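You operate a simulated robot arm through the tools that you are given. There is no shell and no other tool.

Carry out the task below with a simulated robot arm. There is one attempt and no reset: what you move stays moved.

TASK
Put things in order on the test table. At the end: two of the cylinders from the test table are on top of the brown carton on the test table; the black square plug from the test table stands on top of the yellow channel; the silver sleeve from the test table stands on top of the silver medium gauge block; whatever was shut is shut again. Leave all else as you found it, and nothing knocked over.

It is judged by the outcome, as a careful person would: the job done as asked, and still so three seconds after it is handed in. It fails if anything else is knocked over, pushed out of place, dropped, spilled or broken.

THE ROBOT
A 6-joint arm with a two-finger gripper, fixed in place. Base frame: the origin is at the foot of the arm, x ahead of it, y to its left, z up; the work surface is at about z = 0. Units: cm, degrees, N and s.
With the tool pointing down near the work surface it reaches from about 18 to 48 cm from the base axis. Its first joint turns from -66.0 to 66.0 degrees. Payload 1.76 kg.
Tool frame: the origin (TCP) lies between the finger pads and is the grasp point; the fingertips stand 2.9 cm ahead of it; z points along the fingers, y is the line along which they close. The gripper opens to 8.2 cm; its body begins 5.8 cm behind the TCP.
Orientation is told as [roll, pitch, yaw] about the base's x, y, z axes, in that order, counted from this pose: with the fingers straight down and closing along the base's y, the tool's x points along the base's -x, its y along +y and its z along -z.

THE INTERFACE
- The arm moves only by the tool apply_moves. Its argument "deltas" is a list that holds one entry, the list of rows, each a list of 7 numbers: the shift along the tool's x, y, z in cm, then the turn, a rotation vector about the tool's x, y, z in degrees, then the opening, from 0 (shut) to 1 (fully open). In form: [[[x, y, z, rx, ry, rz, fingers], ...]]. A call has 1 to 20 rows; each row shifts and turns the commanded pose from where the row before left it, along the tool's axes as they then stand. Each row takes 0.2 s and may step no farther than 5 cm and 8.6 degrees from the row before; otherwise, or with a gripper value out of range, the whole call is refused. A pose out of reach is approached as far as the arm can. The call stops where the force on the tool passes 40 N (or 10 N more than at its start, if that is more) or the arm is blocked; 0.2 s more then pass. The fingers move at their own pace (about 20.35 cm/s each) and stop on an object; they squeeze with about 33 N. The grip force told is the motor's: it shows also when the fingers shut on nothing. Time passes only in rows, and 0.2 s behind the last, so rows that do not move let the fingers close. The reply holds the time, the measured pose of the TCP, the force on the tool along the base axes, the opening and the grip force, in the units named above and with some noise, with the torque about the TCP (base axes, N m) and any sound that the robot's microphone picked up, and new pictures: "pictures" is both (left out), scene, wrist or none.
- Cameras (640 x 400 px; columns grow to the right, rows downward): "scene" is fixed at [6.87, 31.88, 41.5]; the picture's right is [-0.76, -0.65, 0.00], its down [-0.42, 0.49, -0.76] and it looks along [0.50, -0.58, -0.65] (base axes); focal length 222 px, centre (320, 200). "wrist" rides on the gripper at [7.9, 0.4, -8.9] in the tool frame; the picture's right is [-0.05, 1.00, 0.00], its down [-0.71, -0.04, -0.71] and it looks along [-0.71, -0.04, 0.71] (tool axes); focal length 256 px, centre (320, 200). There is no depth. A picture from a camera that has moved, and an enlarged one, comes with that camera's place and axes in the base frame and with its lens. The place of the scene camera against the robot may be out by one fixed shift of up to 2.5 cm in any direction.
- close_up(camera, box): a new picture of the part [left, top, right, bottom] of that camera's present view, enlarged. It takes no simulated time.
- sign_off(): hands the job in; it is judged then, once.

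Nothing tells you positions but the pictures and the camera data. Unless the task says otherwise, let go and move clear before handing in.

The tools are called after "Emit:" as name(argument=value, ...) on one line, values as JSON. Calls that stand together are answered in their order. apply_moves: Moves the arm, as the interface text tells. Its arguments: {"type":"object","properties":{"deltas":{"type":"array","items":{"type":"array","items":{"type":"array","items":{"type":"number"}}}},"pictures":{"type":"string","enum":["both","scene","wrist","none"]}},"required":["deltas"]} The other tools are called the same way: close_up (camera, box) takes an enlarged picture of a part of a camera's view; sign_off () hands the job in.

At the start:

```text
time_s: 0.0
position: [29.83, -15.88, 26.62]
orientation: [0.0, 0.0, 0.1]
ft_force: [0.0, 0.1, -0.5]
wrist_torque: [-0.01, 0.0, 0.01]
width: 8.2
grasp_force: 0.0
```

scene: 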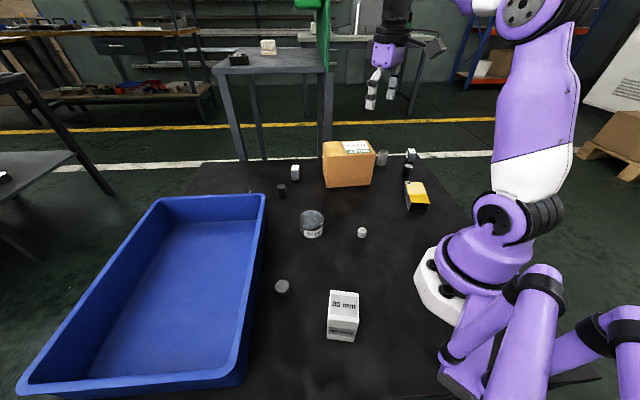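
wrist: 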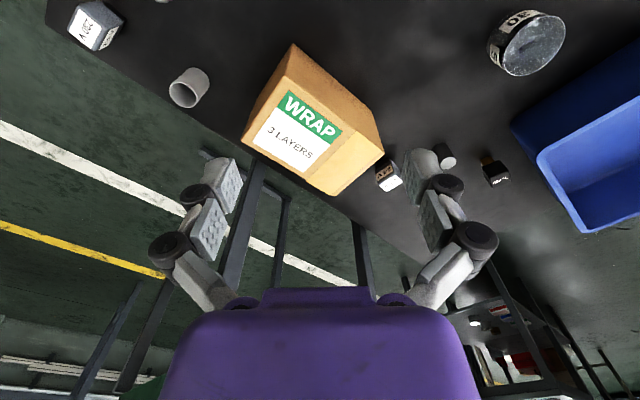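

I see a test table with a blue bin, a brown carton, several small objects and a yellow piece. I'll start with enlarged views to identify everything.

Emit:
close_up(camera="scene", box=[260, 130, 450, 250])

Emit:
close_up(camera="scene", box=[250, 230, 440, 350])

Emit:
close_up(camera="wrist", box=[40, 0, 340, 190])

Emit:
close_up(camera="wrist", box=[340, 0, 640, 190])

Emit:
close_up(camera="scene", box=[360, 130, 450, 220])

```text
3.33 times, centred on (355, 190) of scene
camera zoom: at [6.87, 31.88, 41.5], right [-0.76, -0.65, 0.0], down [-0.42, 0.49, -0.76], along [0.5, -0.58, -0.65], focal length 741 px, centre (203, 233)
```

zoom: 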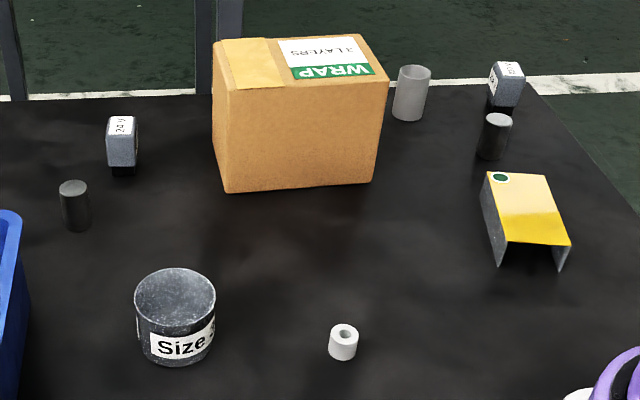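

```text
3.33 times, centred on (345, 290) of scene
camera zoom: at [6.87, 31.88, 41.5], right [-0.76, -0.65, 0.0], down [-0.42, 0.49, -0.76], along [0.5, -0.58, -0.65], focal length 741 px, centre (237, -100)
```

zoom: 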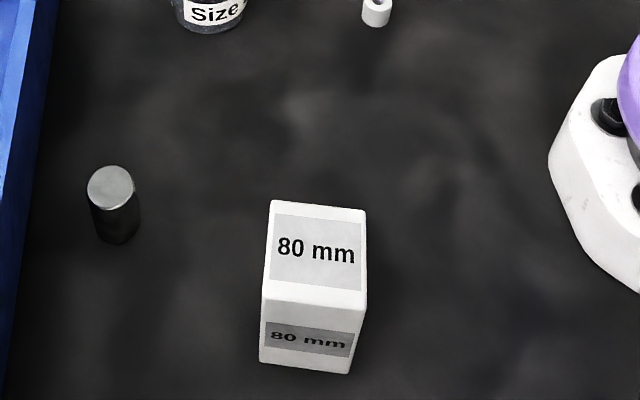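

```text
2.11 times, centred on (190, 95) of wrist
camera zoom: at [21.95, -15.5, 35.62], right [0.05, 1.0, 0.0], down [0.71, -0.04, 0.71], along [0.71, -0.04, -0.71], focal length 539 px, centre (594, 421)
```

zoom: 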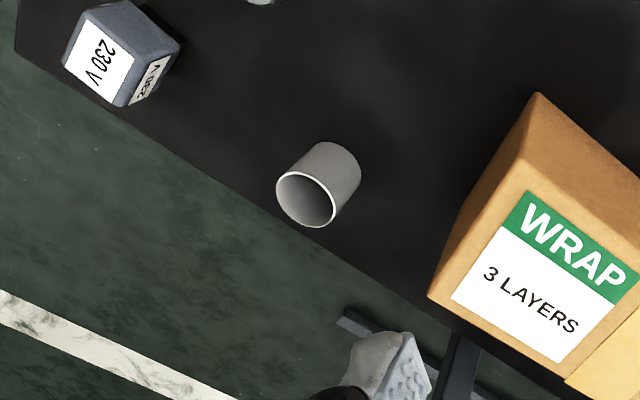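

```text
2.11 times, centred on (490, 95) of wrist
camera zoom: at [21.95, -15.5, 35.62], right [0.05, 1.0, 0.0], down [0.71, -0.04, 0.71], along [0.71, -0.04, -0.71], focal length 539 px, centre (-38, 421)
```

zoom: 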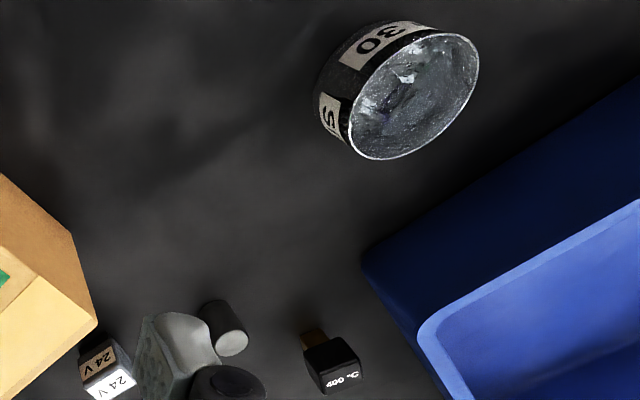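

```text
4.44 times, centred on (405, 175) of scene
camera zoom: at [6.87, 31.88, 41.5], right [-0.76, -0.65, 0.0], down [-0.42, 0.49, -0.76], along [0.5, -0.58, -0.65], focal length 988 px, centre (-58, 311)
```

zoom: 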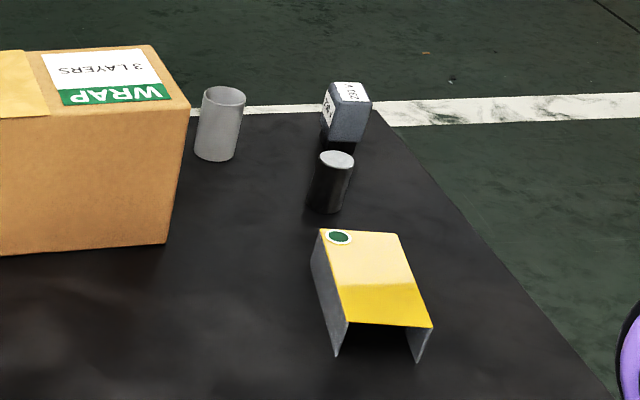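

The table shows a carton, a yellow channel, a tin, a large grey tube, a small ring, three dark cylinders, plugs (24 V, 230 V and 400 °C) and an 80 mm block. I'll raise the arm and survey from above before deciding which object is which.

Emit:
apply_moves(deltas=[[[1.95, 3.97, -1.35, 0, 0, 0, 1], [1.95, 3.97, -1.35, 0, 0, 0, 1], [1.95, 3.97, -1.35, 0, 0, 0, 1], [1.95, 3.97, -1.35, 0, 0, 0, 1], [0, 0, 0, 0, 0, 0, 1]]], pictures="both")

```text
time_s: 1.2
position: [21.82, -0.1, 32.0]
orientation: [0.1, 0.0, 0.0]
ft_force: [-0.2, -0.1, -0.3]
wrist_torque: [-0.02, 0.0, 0.0]
width: 8.21
grasp_force: 0.0
camera wrist: at [13.98, 0.41, 41.04], right [0.05, 1.0, 0.0], down [0.71, -0.04, 0.71], along [0.71, -0.04, -0.71], focal length 256 px, centre (320, 200)
```

scene: 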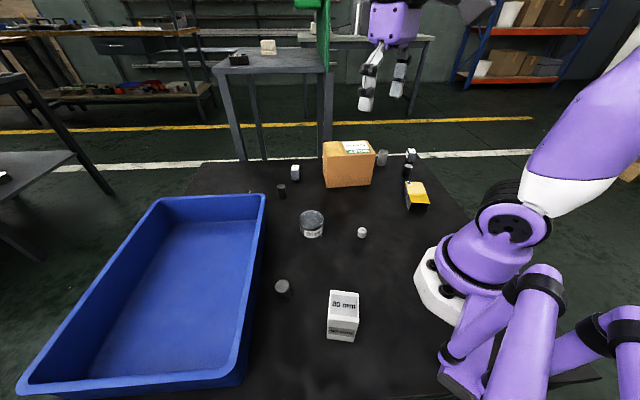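
wrist: 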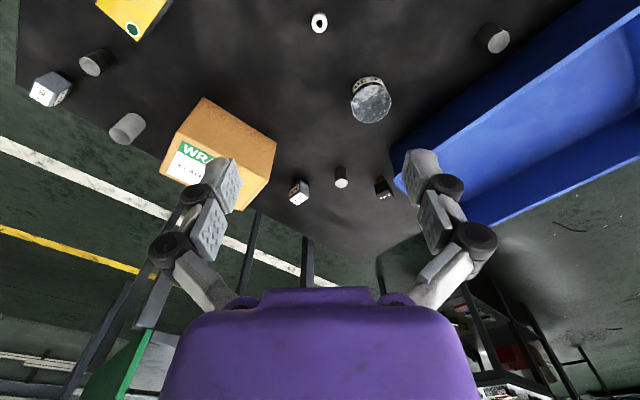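

Emit:
close_up(camera="wrist", box=[260, 60, 420, 210])

Emit:
close_up(camera="wrist", box=[10, 0, 210, 150])

Emit:
close_up(camera="wrist", box=[290, 0, 540, 150])

Emit:
close_up(camera="scene", box=[10, 180, 290, 400])

Emit:
close_up(camera="scene", box=[310, 280, 370, 350])

```text
2.67 times, centred on (340, 135) of wrist
camera zoom: at [13.98, 0.41, 41.04], right [0.05, 1.0, 0.0], down [0.71, -0.04, 0.71], along [0.71, -0.04, -0.71], focal length 683 px, centre (267, 373)
```

zoom: 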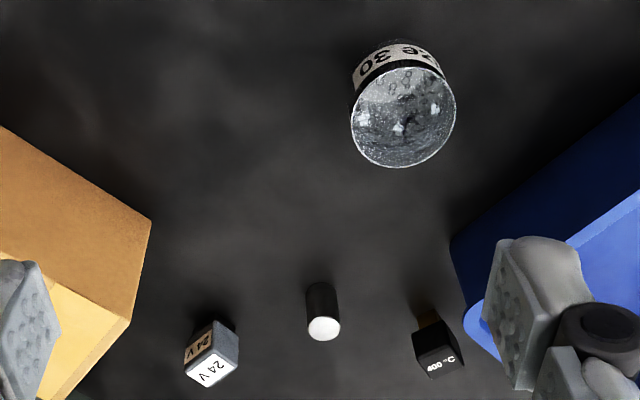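

```text
2.67 times, centred on (110, 75) of wrist
camera zoom: at [13.98, 0.41, 41.04], right [0.05, 1.0, 0.0], down [0.71, -0.04, 0.71], along [0.71, -0.04, -0.71], focal length 683 px, centre (880, 533)
```

zoom: 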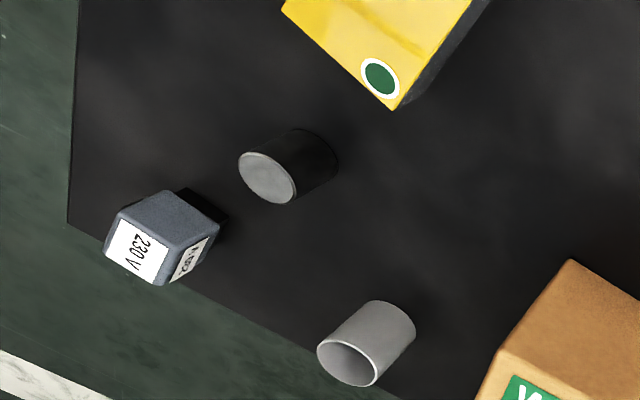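

```text
2.56 times, centred on (415, 75) of wrist
camera zoom: at [13.98, 0.41, 41.04], right [0.05, 1.0, 0.0], down [0.71, -0.04, 0.71], along [0.71, -0.04, -0.71], focal length 655 px, centre (77, 520)
```

zoom: 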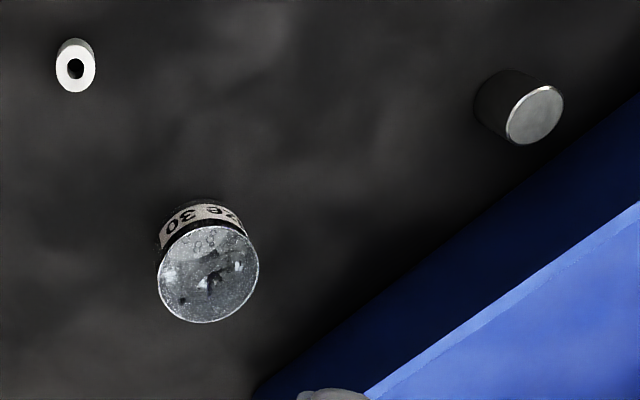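

```text
1.82 times, centred on (150, 290) of scene
camera zoom: at [6.87, 31.88, 41.5], right [-0.76, -0.65, 0.0], down [-0.42, 0.49, -0.76], along [0.5, -0.58, -0.65], focal length 404 px, centre (629, 36)
```

zoom: 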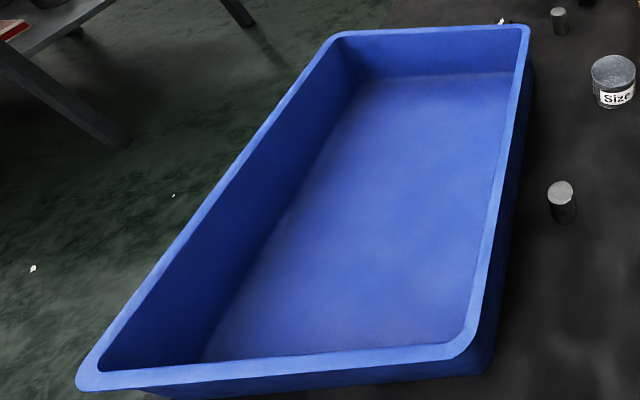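

```text
5.71 times, centred on (340, 315) of scene
camera zoom: at [6.87, 31.88, 41.5], right [-0.76, -0.65, 0.0], down [-0.42, 0.49, -0.76], along [0.5, -0.58, -0.65], focal length 1270 px, centre (206, -457)
```

zoom: 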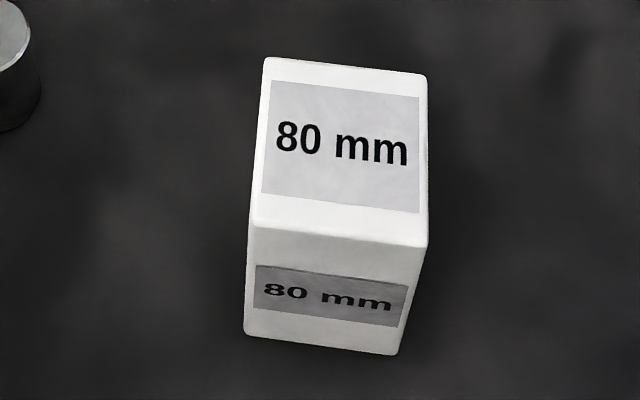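

The likely targets are the 400 °C block as the black square plug, the 80 mm block as the gauge block, and either the tube or the ring as the sleeve. I'll inspect the left side near the 80 mm block to check colours and look for hidden items.

Emit:
apply_moves(deltas=[[[2.16, 3.8, 0.2, 0, 0, -8.5, 1], [2.7, 3.44, 0.2, 0, 0, -8.5, 1], [3.18, 3.0, 0.2, 0, 0, -8.5, 1], [3.59, 2.5, 0.2, 0, 0, -8.5, 1], [3.92, 1.94, 0.2, 0, 0, -8.5, 1], [0, 0, 0, 0, 0, -8.5, 1], [0, 0, 0, 0, 0, -8.5, 1], [0, 0, 0, 0, 0, 0, 1]]], pictures="both")

```text
time_s: 3.0
position: [4.41, 8.84, 30.99]
orientation: [0.0, 0.1, 59.7]
ft_force: [0.0, 0.5, 0.0]
wrist_torque: [0.03, 0.01, 0.04]
width: 8.21
grasp_force: 0.1
camera wrist: at [-0.03, 2.1, 40.05], right [-0.83, 0.55, 0.0], down [0.39, 0.59, 0.71], along [0.39, 0.59, -0.71], focal length 256 px, centre (320, 200)
```

scene: 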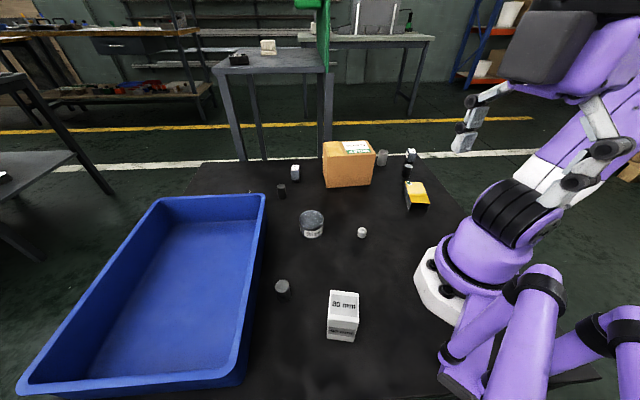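
wrist: 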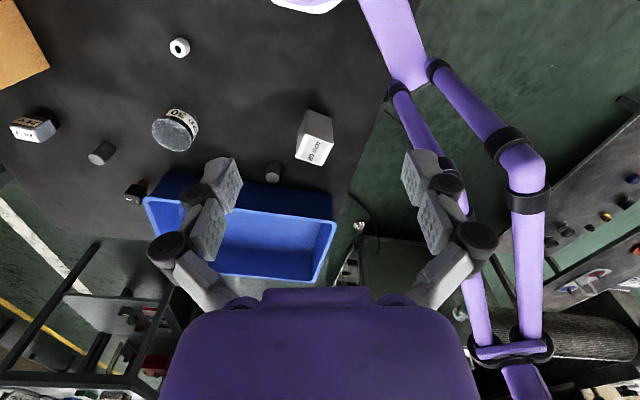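

Emit:
close_up(camera="wrist", box=[140, 20, 360, 190])

Emit:
close_up(camera="wrist", box=[0, 80, 220, 230])

Emit:
close_up(camera="wrist", box=[280, 90, 360, 190])

```text
2.35 times, centred on (250, 105) of wrist
camera zoom: at [-0.03, 2.1, 40.05], right [-0.83, 0.55, 0.0], down [0.39, 0.59, 0.71], along [0.39, 0.59, -0.71], focal length 602 px, centre (485, 424)
```

zoom: 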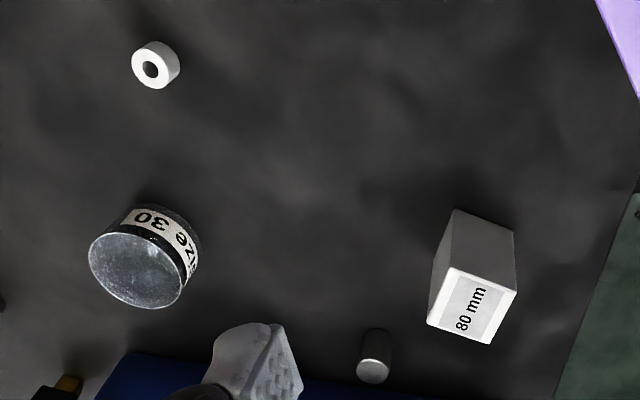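

```text
2.67 times, centred on (110, 155) of wrist
camera zoom: at [-0.03, 2.1, 40.05], right [-0.83, 0.55, 0.0], down [0.39, 0.59, 0.71], along [0.39, 0.59, -0.71], focal length 683 px, centre (880, 320)
```

zoom: 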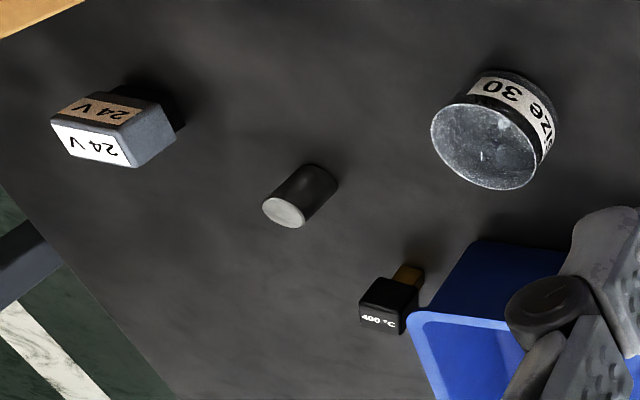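

```text
4.00 times, centred on (320, 140) of wrist
camera zoom: at [-0.03, 2.1, 40.05], right [-0.83, 0.55, 0.0], down [0.39, 0.59, 0.71], along [0.39, 0.59, -0.71], focal length 1024 px, centre (320, 440)
```

zoom: 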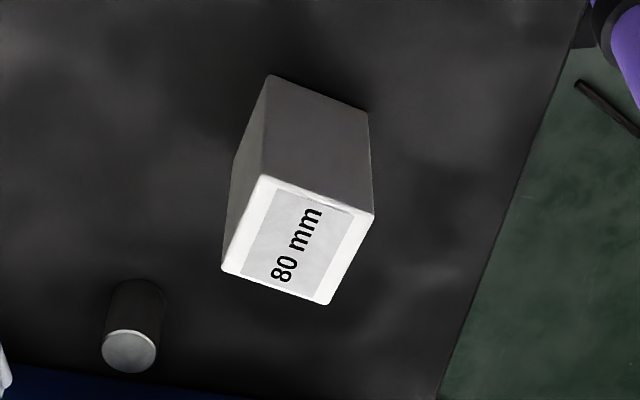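

The 80 mm block looks like the only gauge block, and the 400 °C plug sits near the bin corner at about [49, 11]. Next I'll look at the right side: carton, tube and channel.

Emit:
apply_moves(deltas=[[[0.15, -4.64, -0.5, 0, 0, 0, 1], [0.15, -4.64, -0.5, 0, 0, 0, 1], [0.15, -4.64, -0.5, 0, 0, 0, 1], [0.15, -4.64, -0.5, 0, 0, 0, 1], [0.15, -4.64, -0.5, 0, 0, 0, 1], [0.15, -4.64, -0.5, 0, 0, 0, 1], [0, 0, 0, 0, 0, 8.05, 1], [0, 0, 0, 0, 0, 8.05, 1], [0, 0, 0, 0, 0, 8.05, 1], [0, 0, 0, 0, 0, 8.05, 1], [0, 0, 0, 0, 0, 8.05, 1], [0, 0, 0, 0, 0, 8.05, 1], [0, 0, 0, 0, 0, 8.05, 1], [0, 0, 0, 0, 0, 8.05, 1], [0, 0, 0, 0, 0, 8.05, 1], [0, 0, 0, 0, 0, 8.05, 1], [0, 0, 0, 0, 0, 8.05, 1], [0, 0, 0, 0, 0, 8.05, 1], [0, 0, 0, 0, 0, 8.05, 1], [0, 0, 0, 0, 0, 0, 1]]], pictures="both")

```text
time_s: 7.2
position: [27.73, -6.04, 34.05]
orientation: [0.0, 0.0, -45.3]
ft_force: [-0.2, 0.0, 0.9]
wrist_torque: [-0.02, 0.01, -0.03]
width: 8.21
grasp_force: 0.0
camera wrist: at [22.43, -0.12, 43.04], right [0.75, 0.66, 0.0], down [0.47, -0.53, 0.71], along [0.47, -0.53, -0.71], focal length 256 px, centre (320, 200)
```

scene: 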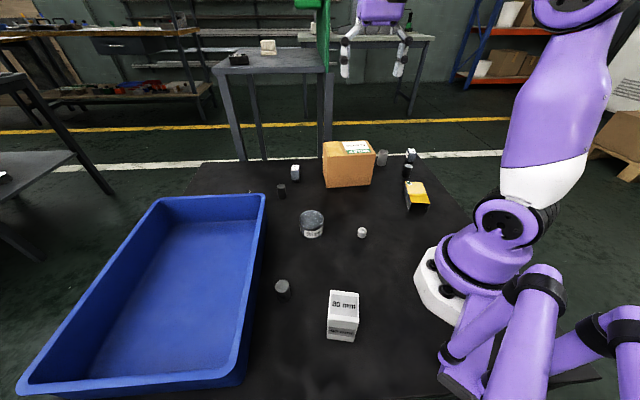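
wrist: 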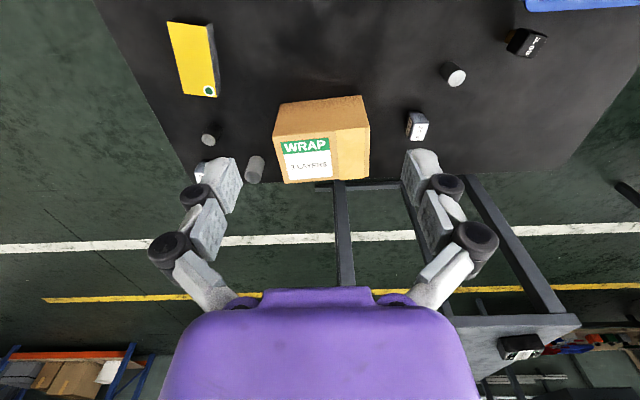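

Emit:
close_up(camera="wrist", box=[150, 10, 390, 200])

Emit:
close_up(camera="wrist", box=[390, 0, 570, 150])

Emit:
close_up(camera="wrist", box=[180, 120, 290, 200])

Emit:
close_up(camera="scene", box=[210, 30, 290, 80])

```text
2.11 times, centred on (270, 105) of wrist
camera zoom: at [22.43, -0.12, 43.04], right [0.75, 0.66, 0.0], down [0.47, -0.53, 0.71], along [0.47, -0.53, -0.71], focal length 539 px, centre (425, 400)
```

zoom: 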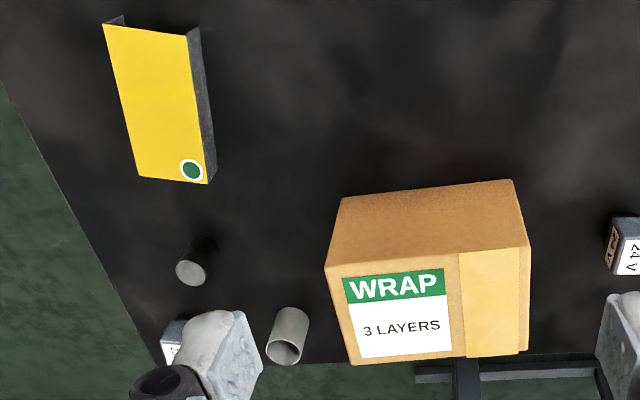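

```text
2.67 times, centred on (480, 75) of wrist
camera zoom: at [22.43, -0.12, 43.04], right [0.75, 0.66, 0.0], down [0.47, -0.53, 0.71], along [0.47, -0.53, -0.71], focal length 683 px, centre (-107, 533)
```

zoom: 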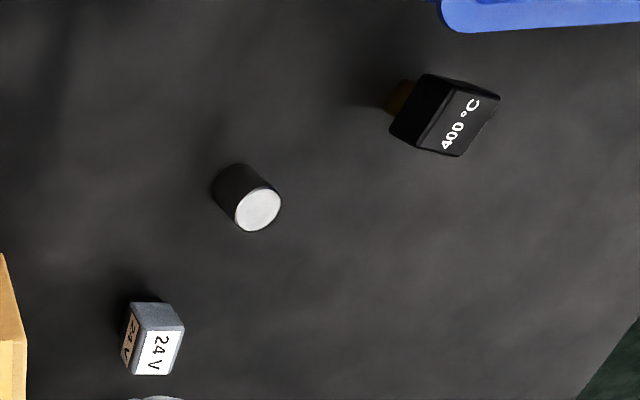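

```text
5.00 times, centred on (235, 160) of wrist
camera zoom: at [22.43, -0.12, 43.04], right [0.75, 0.66, 0.0], down [0.47, -0.53, 0.71], along [0.47, -0.53, -0.71], focal length 1280 px, centre (745, 400)
```

zoom: 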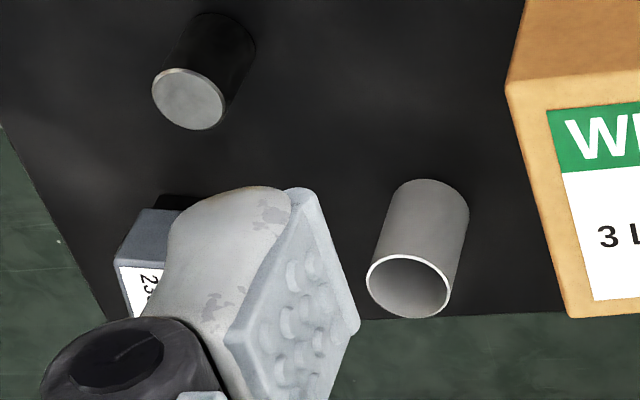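

```text
8.00 times, centred on (250, 55) of scene
camera zoom: at [6.87, 31.88, 41.5], right [-0.76, -0.65, 0.0], down [-0.42, 0.49, -0.76], along [0.5, -0.58, -0.65], focal length 1778 px, centre (880, 1360)
```

zoom: 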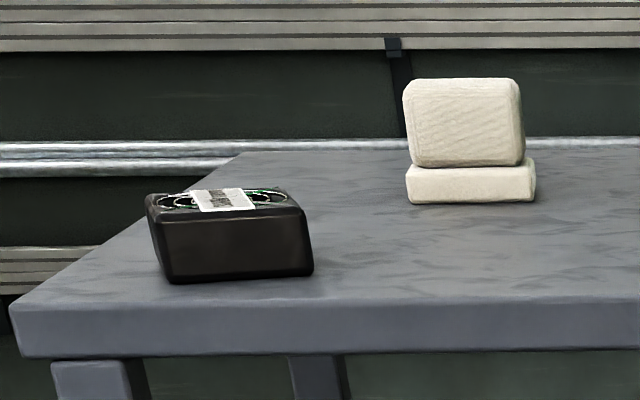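

Emit:
close_up(camera="scene", box=[345, 220, 377, 242])

Emit:
close_up(camera="scene", box=[365, 140, 425, 180])

Emit:
close_up(camera="scene", box=[240, 175, 300, 215])

Emit:
close_up(camera="scene", box=[290, 200, 340, 245])

```text
16.00 times, centred on (361, 231) of scene
camera zoom: at [6.87, 31.88, 41.5], right [-0.76, -0.65, 0.0], down [-0.42, 0.49, -0.76], along [0.5, -0.58, -0.65], focal length 3556 px, centre (-336, -296)
```

zoom: 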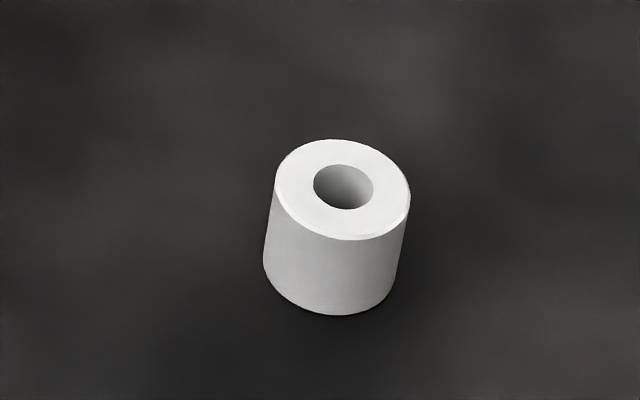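

```text
10.00 times, centred on (395, 160) of scene
camera zoom: at [6.87, 31.88, 41.5], right [-0.76, -0.65, 0.0], down [-0.42, 0.49, -0.76], along [0.5, -0.58, -0.65], focal length 2222 px, centre (-430, 600)
```

zoom: 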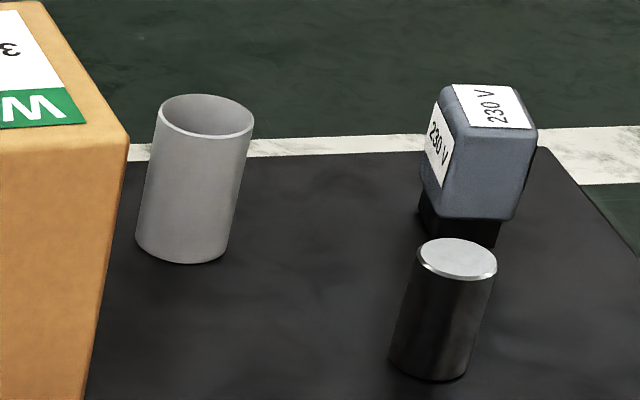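

```text
10.00 times, centred on (270, 195) of scene
camera zoom: at [6.87, 31.88, 41.5], right [-0.76, -0.65, 0.0], down [-0.42, 0.49, -0.76], along [0.5, -0.58, -0.65], focal length 2222 px, centre (820, 250)
```

zoom: 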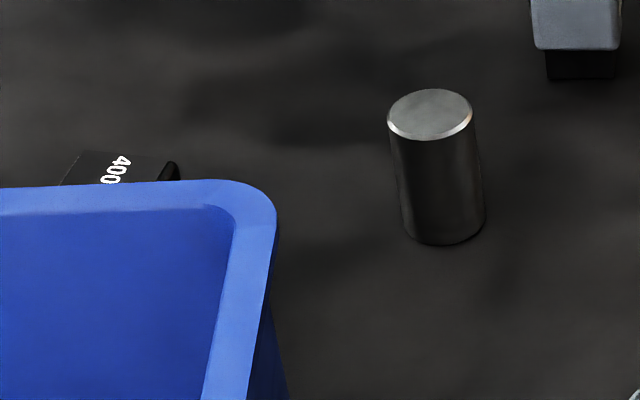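

```text
8.89 times, centred on (315, 222) of scene
camera zoom: at [6.87, 31.88, 41.5], right [-0.76, -0.65, 0.0], down [-0.42, 0.49, -0.76], along [0.5, -0.58, -0.65], focal length 1975 px, centre (364, 0)
```

zoom: 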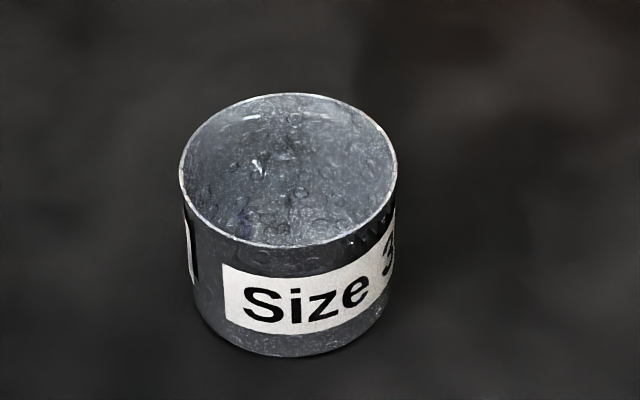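

I need to be sure which hollow part is the sleeve and what colour each object is, so I'll hover over the ring for a close look.

Emit:
apply_moves(deltas=[[[0, 0, 0, 0, 0, -7.55, 1], [0, 0, 0, 0, 0, -7.55, 1], [0, 0, 0, 0, 0, -7.55, 1], [0, 0, 0, 0, 0, -7.55, 1], [0, 0, 0, 0, 0, -7.55, 1], [0, 0, 0, 0, 0, -7.55, 1], [1.35, 1.2, 3.4, 0, 0, 0, 1], [1.35, 1.2, 3.4, 0, 0, 0, 1], [1.35, 1.2, 3.4, 0, 0, 0, 1], [1.35, 1.2, 3.4, 0, 0, 0, 1], [1.35, 1.2, 3.4, 0, 0, 0, 1], [0, 0, 0, 0, 0, 0, 1]]], pictures="wrist")

```text
time_s: 9.8
position: [20.86, 0.07, 17.11]
orientation: [0.1, -0.1, 0.1]
ft_force: [0.1, 0.1, -0.1]
wrist_torque: [0.02, -0.01, 0.0]
width: 8.17
grasp_force: 0.0
camera wrist: at [12.96, 0.32, 26.12], right [0.05, 1.0, 0.0], down [0.71, -0.04, 0.71], along [0.71, -0.04, -0.71], focal length 256 px, centre (320, 200)
```

wrist: 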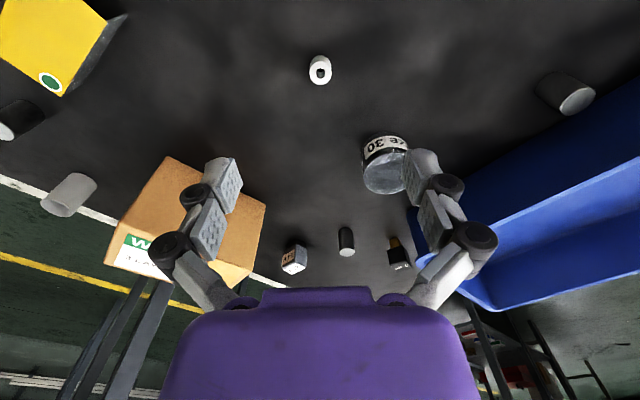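

Emit:
close_up(camera="wrist", box=[290, 40, 350, 100])

Emit:
close_up(camera="wrist", box=[30, 160, 110, 230])

Emit:
close_up(camera="wrist", box=[350, 120, 430, 280])

```text
6.67 times, centred on (320, 70) of wrist
camera zoom: at [12.96, 0.32, 26.12], right [0.05, 1.0, 0.0], down [0.71, -0.04, 0.71], along [0.71, -0.04, -0.71], focal length 1707 px, centre (320, 1067)
```

zoom: 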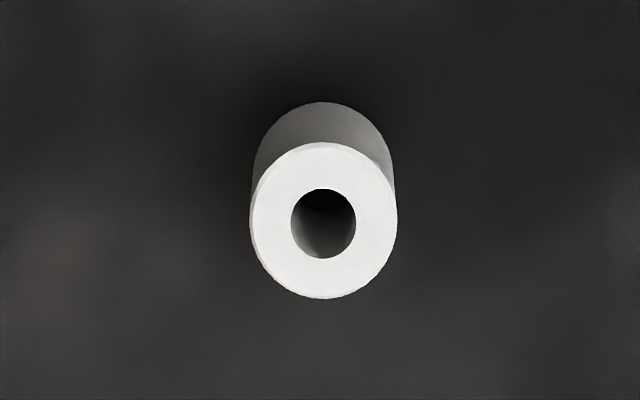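

```text
5.71 times, centred on (70, 195) of wrist
camera zoom: at [12.96, 0.32, 26.12], right [0.05, 1.0, 0.0], down [0.71, -0.04, 0.71], along [0.71, -0.04, -0.71], focal length 1463 px, centre (1749, 229)
```

zoom: 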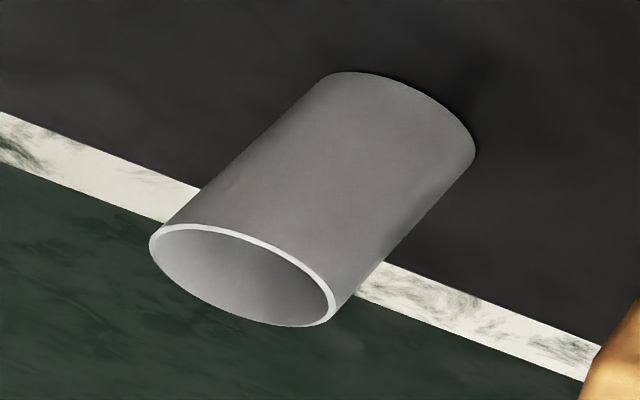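

```text
2.50 times, centred on (390, 200) of wrist
camera zoom: at [12.96, 0.32, 26.12], right [0.05, 1.0, 0.0], down [0.71, -0.04, 0.71], along [0.71, -0.04, -0.71], focal length 640 px, centre (145, 200)
```

zoom: 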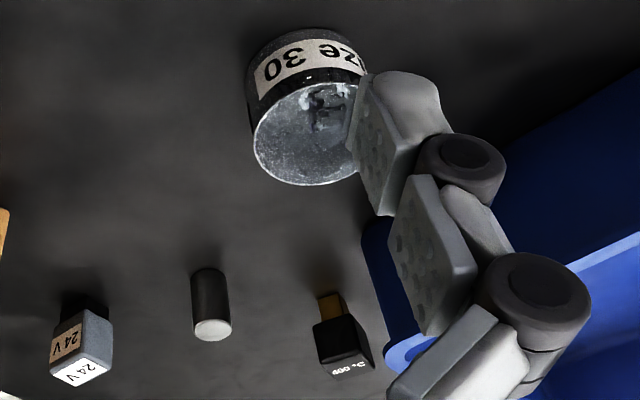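

The ring is a thick-walled white piece, while the thin-walled grey tube fits the description of a silver sleeve. Next I'll look closely at cylinder A and the 400 °C plug at the far end.

Emit:
apply_moves(deltas=[[[-4.28, 1.22, 0, 0, 0, 0, 1], [-4.28, 1.22, 0, 0, 0, 0, 1], [-4.28, 1.22, 0, 0, 0, 0, 1], [-4.28, 1.22, 0, 0, 0, 0, 1], [0, 0, 0, 0, 0, 0, 1]]], pictures="wrist")

```text
time_s: 11.0
position: [38.16, 4.89, 17.05]
orientation: [0.0, 0.0, 0.1]
ft_force: [0.1, 0.5, 0.6]
wrist_torque: [0.01, -0.01, 0.04]
width: 8.2
grasp_force: 0.0
camera wrist: at [30.17, 5.2, 25.99], right [0.05, 1.0, 0.0], down [0.71, -0.04, 0.71], along [0.71, -0.04, -0.71], focal length 256 px, centre (320, 200)
```

wrist: 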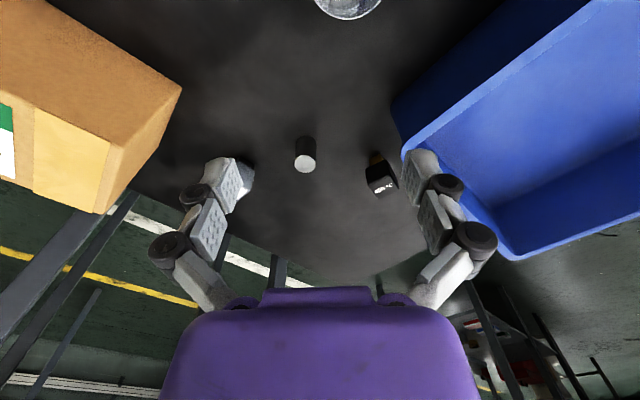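

Emit:
close_up(camera="wrist", box=[280, 120, 340, 180])

Emit:
close_up(camera="wrist", box=[350, 130, 430, 210])

Emit:
close_up(camera="wrist", box=[380, 80, 560, 270])

```text
6.67 times, centred on (310, 150) of wrist
camera zoom: at [30.17, 5.2, 25.99], right [0.05, 1.0, 0.0], down [0.71, -0.04, 0.71], along [0.71, -0.04, -0.71], focal length 1707 px, centre (387, 533)
```

zoom: 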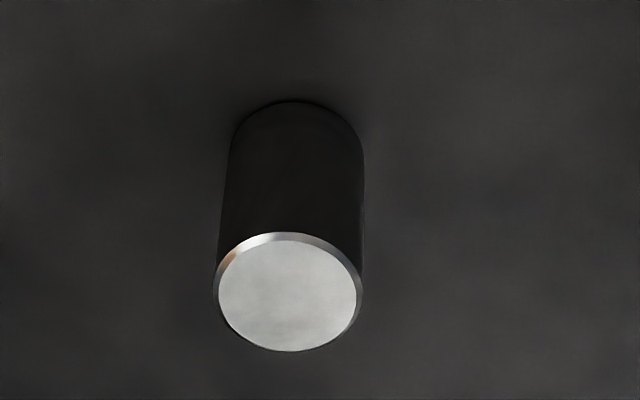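

```text
5.00 times, centred on (390, 170) of wrist
camera zoom: at [30.17, 5.2, 25.99], right [0.05, 1.0, 0.0], down [0.71, -0.04, 0.71], along [0.71, -0.04, -0.71], focal length 1280 px, centre (-30, 350)
```

zoom: 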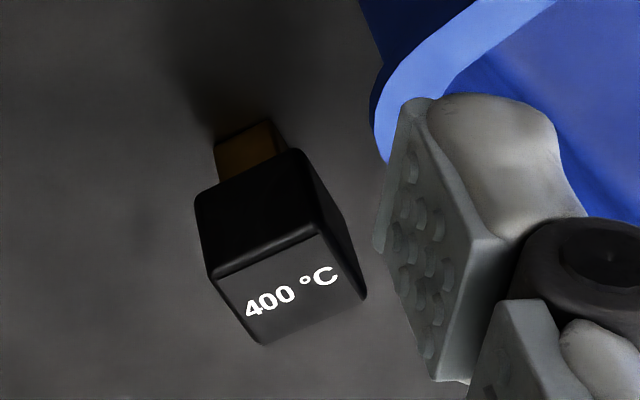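

```text
2.11 times, centred on (470, 175) of wrist
camera zoom: at [30.17, 5.2, 25.99], right [0.05, 1.0, 0.0], down [0.71, -0.04, 0.71], along [0.71, -0.04, -0.71], focal length 539 px, centre (4, 253)
```

zoom: 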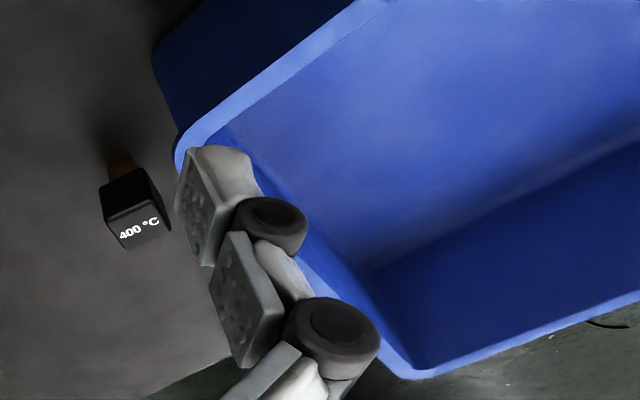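

Cylinder A is at about [46.75, 2.7], roughly 2.4 cm wide and 3.8 cm tall. I'll move above it with the fingers partly open and check alignment before going down.

Emit:
apply_moves(deltas=[[[-2.87, -0.72, 1.0, 0, 0, 0, 0.65], [-2.87, -0.72, 1.0, 0, 0, 0, 0.65], [-2.87, -0.72, 1.0, 0, 0, 0, 0.65], [0, 0, 1.5, 0, 0, 0, 0.65], [0, 0, 0, 0, 0, 0, 0.65]]], pictures="both")

```text
time_s: 12.2
position: [46.24, 2.64, 12.41]
orientation: [0.0, 0.0, 0.1]
ft_force: [0.4, -0.2, 0.6]
wrist_torque: [-0.02, -0.01, -0.01]
width: 5.32
grasp_force: 0.0
out of reach, approached as far as the arm can: row 3
camera wrist: at [38.42, 3.07, 21.33], right [0.05, 1.0, 0.0], down [0.71, -0.04, 0.71], along [0.71, -0.04, -0.71], focal length 256 px, centre (320, 200)
```

scene: 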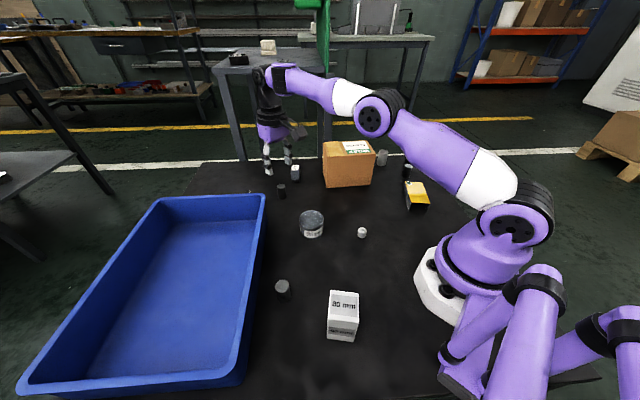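
wrist: 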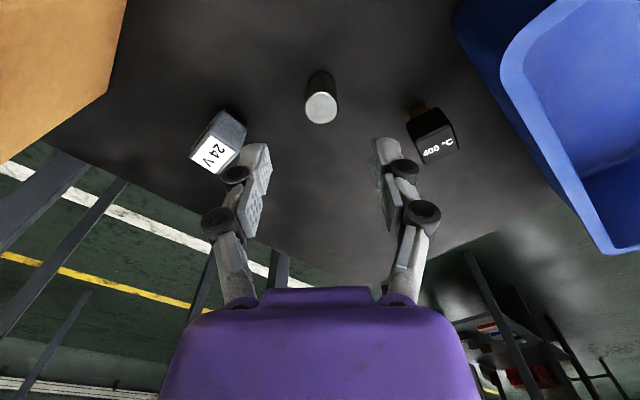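

Emit:
apply_moves(deltas=[[[0, 0, 2.5, 0, 0, 0, 0.65], [0, 0, 2.5, 0, 0, 0, 0.65], [0, 0, 0, 0, 0, 0, 0.65]]], pictures="wrist")

```text
time_s: 13.0
position: [46.39, 2.73, 7.47]
orientation: [0.0, 0.1, 0.1]
ft_force: [0.1, 0.3, 0.2]
wrist_torque: [0.0, 0.0, 0.0]
width: 5.32
grasp_force: 0.1
camera wrist: at [38.44, 3.09, 16.36], right [0.05, 1.0, 0.0], down [0.71, -0.04, 0.71], along [0.71, -0.04, -0.71], focal length 256 px, centre (320, 200)
```

wrist: 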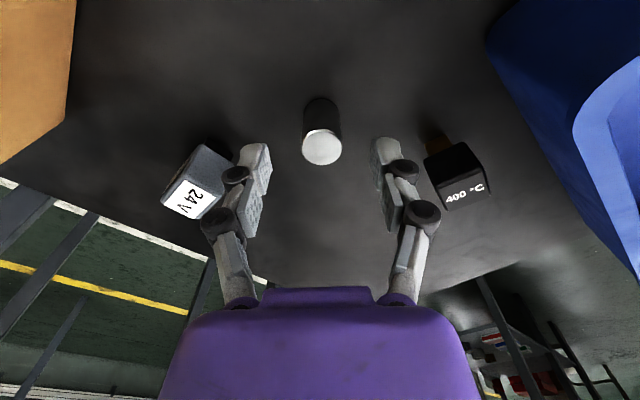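

Emit:
close_up(camera="wrist", box=[140, 110, 290, 240])

Emit:
close_up(camera="wrist", box=[360, 100, 510, 230])

```text
3.08 times, centred on (215, 175) of wrist
camera zoom: at [38.44, 3.09, 16.36], right [0.05, 1.0, 0.0], down [0.71, -0.04, 0.71], along [0.71, -0.04, -0.71], focal length 788 px, centre (643, 277)
```

zoom: 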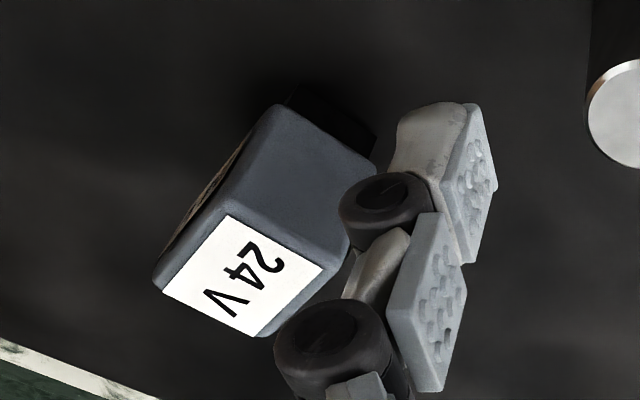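

```text
3.08 times, centred on (435, 165) of wrist
camera zoom: at [38.44, 3.09, 16.36], right [0.05, 1.0, 0.0], down [0.71, -0.04, 0.71], along [0.71, -0.04, -0.71], focal length 788 px, centre (-34, 308)
```

zoom: 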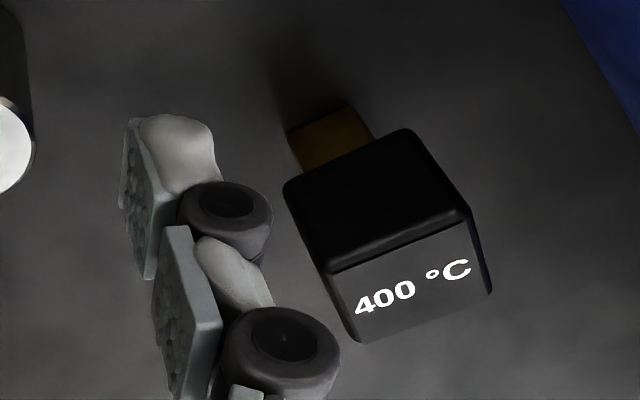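

Cylinder A is at [46.7, 2.75] and the fingers clear both neighbouring plugs. I'll narrow the opening slightly, go down and grip it.

Emit:
apply_moves(deltas=[[[-0.3, 0.02, 1.4, 0, 0, 0, 0.57], [0, 0, 1.4, 0, 0, 0, 0.57], [0, 0, 1.3, 0, 0, 0, 0.57], [0, 0, 0, 0, 0, 0, 0.57]]], pictures="both")

```text
time_s: 14.0
position: [46.69, 2.67, 3.29]
orientation: [-0.1, 0.1, 0.1]
ft_force: [0.2, -0.5, 0.2]
wrist_torque: [-0.02, -0.01, -0.01]
width: 4.67
grasp_force: 0.1
camera wrist: at [38.75, 3.03, 12.31], right [0.05, 1.0, 0.0], down [0.71, -0.04, 0.71], along [0.71, -0.04, -0.71], focal length 256 px, centre (320, 200)
```

scene: 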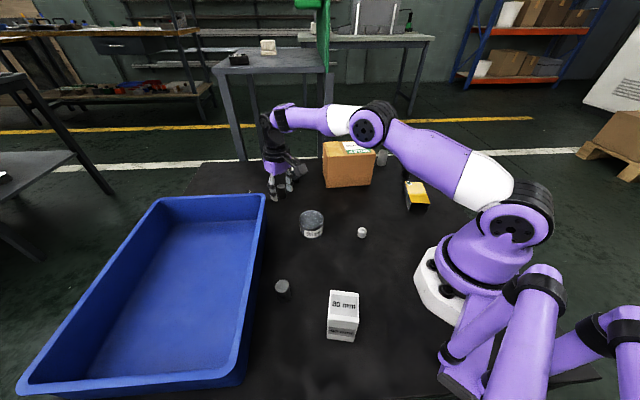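
wrist: 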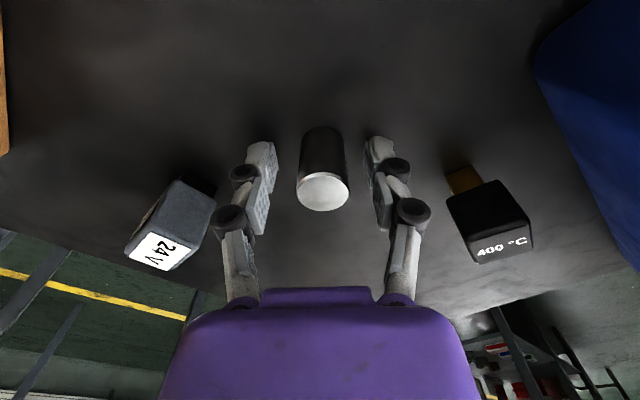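

Emit:
apply_moves(deltas=[[[0, 0, 0, 0, 0, 0, 0.0], [0, 0, 0, 0, 0, 0, 0.0], [0, 0, 0, 0, 0, 0, 0.0]]], pictures="wrist")

```text
time_s: 14.8
position: [46.76, 2.6, 3.29]
orientation: [0.1, -0.2, 0.1]
ft_force: [0.8, 1.0, 3.2]
wrist_torque: [0.04, -0.05, -0.01]
width: 2.32
grasp_force: 33.1
camera wrist: at [38.76, 3.03, 12.35], right [0.05, 1.0, 0.0], down [0.71, -0.04, 0.71], along [0.71, -0.04, -0.71], focal length 256 px, centre (320, 200)
```

wrist: 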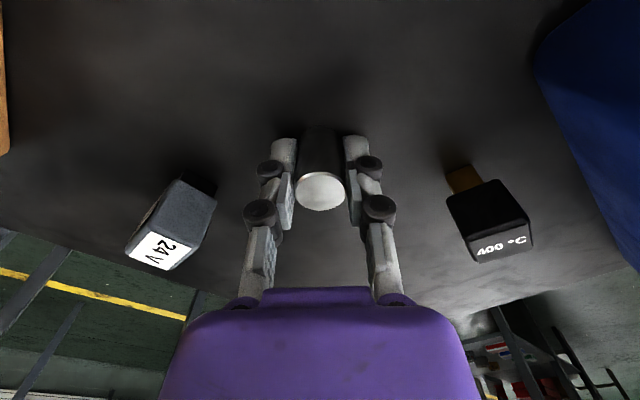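

Emit:
apply_moves(deltas=[[[0, 0, -1.2, 0, 0, 0, 0.0], [0, 0, -2.3, 0, 0, 0, 0.0], [1.5, 0, -3.0, 0, 0, 0, 0.0], [2.5, -0.5, -3.2, 0, 0, 0, 0.0], [2.5, -1.5, -3.3, 0, 0, 0, 0.0], [1.5, -2.0, -1.5, 0, 0, 0, 0.0], [0, 0, 0, 0, 0, 0, 0.0]]], pictures="both")

```text
time_s: 16.4
position: [38.58, -1.21, 17.74]
orientation: [0.0, 0.0, 0.1]
ft_force: [0.4, -0.6, -0.1]
wrist_torque: [0.02, 0.01, -0.03]
width: 0.01
grasp_force: 28.7
camera wrist: at [30.68, -0.88, 26.88], right [0.05, 1.0, 0.0], down [0.71, -0.04, 0.71], along [0.71, -0.04, -0.71], focal length 256 px, centre (320, 200)
```

scene: 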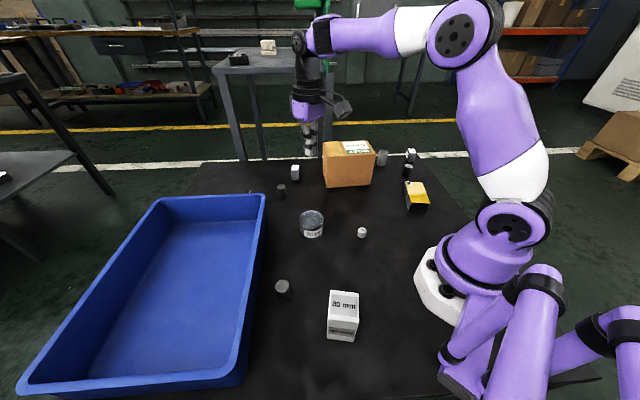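
wrist: 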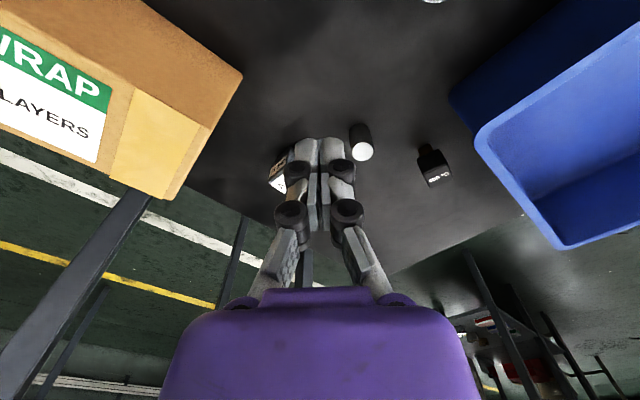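

The grip slipped when I lifted, but the cylinder is still standing at [46.7, 2.8]. I'll go back over it and retry with a slower, more careful lift.

Emit:
apply_moves(deltas=[[[-1.8, 1.33, 2.57, 0, 0, 0, 0.57], [-1.8, 1.33, 2.57, 0, 0, 0, 0.57], [-1.8, 1.33, 2.57, 0, 0, 0, 0.57], [-2.72, 0, 3.0, 0, 0, 0, 0.57], [0, 0, 0, 0, 0, 0, 0.57]]], pictures="wrist")

Emit:
close_up(camera="wrist", box=[220, 80, 420, 230])

```text
time_s: 17.6
position: [46.76, 2.95, 7.03]
orientation: [0.0, 0.0, 0.1]
ft_force: [1.2, 0.8, 0.0]
wrist_torque: [0.02, 0.03, -0.01]
width: 4.65
grasp_force: 0.1
camera wrist: at [38.76, 3.34, 16.09], right [0.05, 1.0, 0.0], down [0.71, -0.04, 0.71], along [0.71, -0.04, -0.71], focal length 256 px, centre (320, 200)
```

wrist: 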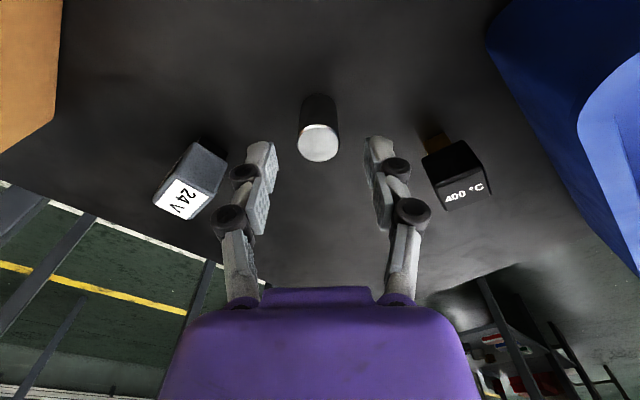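

```text
2.67 times, centred on (320, 155) of wrist
camera zoom: at [38.76, 3.34, 16.09], right [0.05, 1.0, 0.0], down [0.71, -0.04, 0.71], along [0.71, -0.04, -0.71], focal length 683 px, centre (320, 320)
```

zoom: 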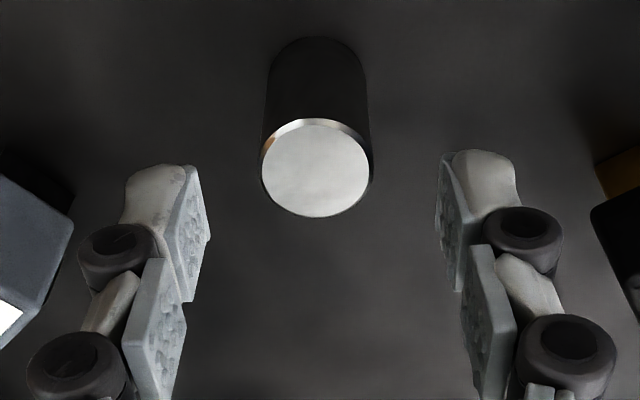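

Emit:
apply_moves(deltas=[[[0.13, -0.07, 1.3, 0, 0, 0, 0.57], [0, 0, 1.3, 0, 0, 0, 0.57], [0, 0, 1.1, 0, 0, 0, 0.57], [0, 0, 0, 0, 0, 0, 0.57], [0, 0, 0, 0, 0, 0, 0], [0, 0, 0, 0, 0, 0, 0], [0, 0, 0, 0, 0, 0, 0], [0, 0, 0, 0, 0, 0, 0]]], pictures="wrist")

Emit:
close_up(camera="wrist", box=[220, 80, 420, 230])

```text
time_s: 19.4
position: [46.56, 2.83, 3.41]
orientation: [0.0, 0.0, 0.1]
ft_force: [1.6, -0.5, 0.1]
wrist_torque: [-0.05, -0.01, 0.02]
width: 2.31
grasp_force: 32.9
camera wrist: at [38.58, 3.11, 12.44], right [0.05, 1.0, 0.0], down [0.71, -0.04, 0.71], along [0.71, -0.04, -0.71], focal length 256 px, centre (320, 200)
```

wrist: 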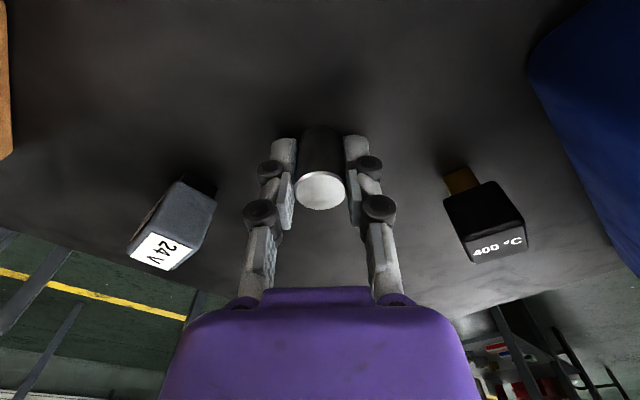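

```text
2.67 times, centred on (320, 155) of wrist
camera zoom: at [38.58, 3.11, 12.44], right [0.05, 1.0, 0.0], down [0.71, -0.04, 0.71], along [0.71, -0.04, -0.71], focal length 683 px, centre (320, 320)
```

zoom: 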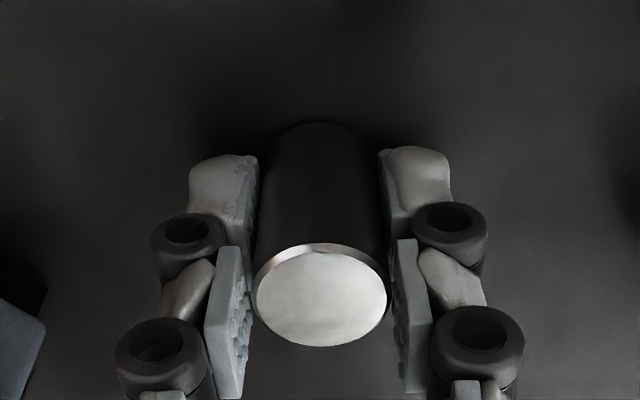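

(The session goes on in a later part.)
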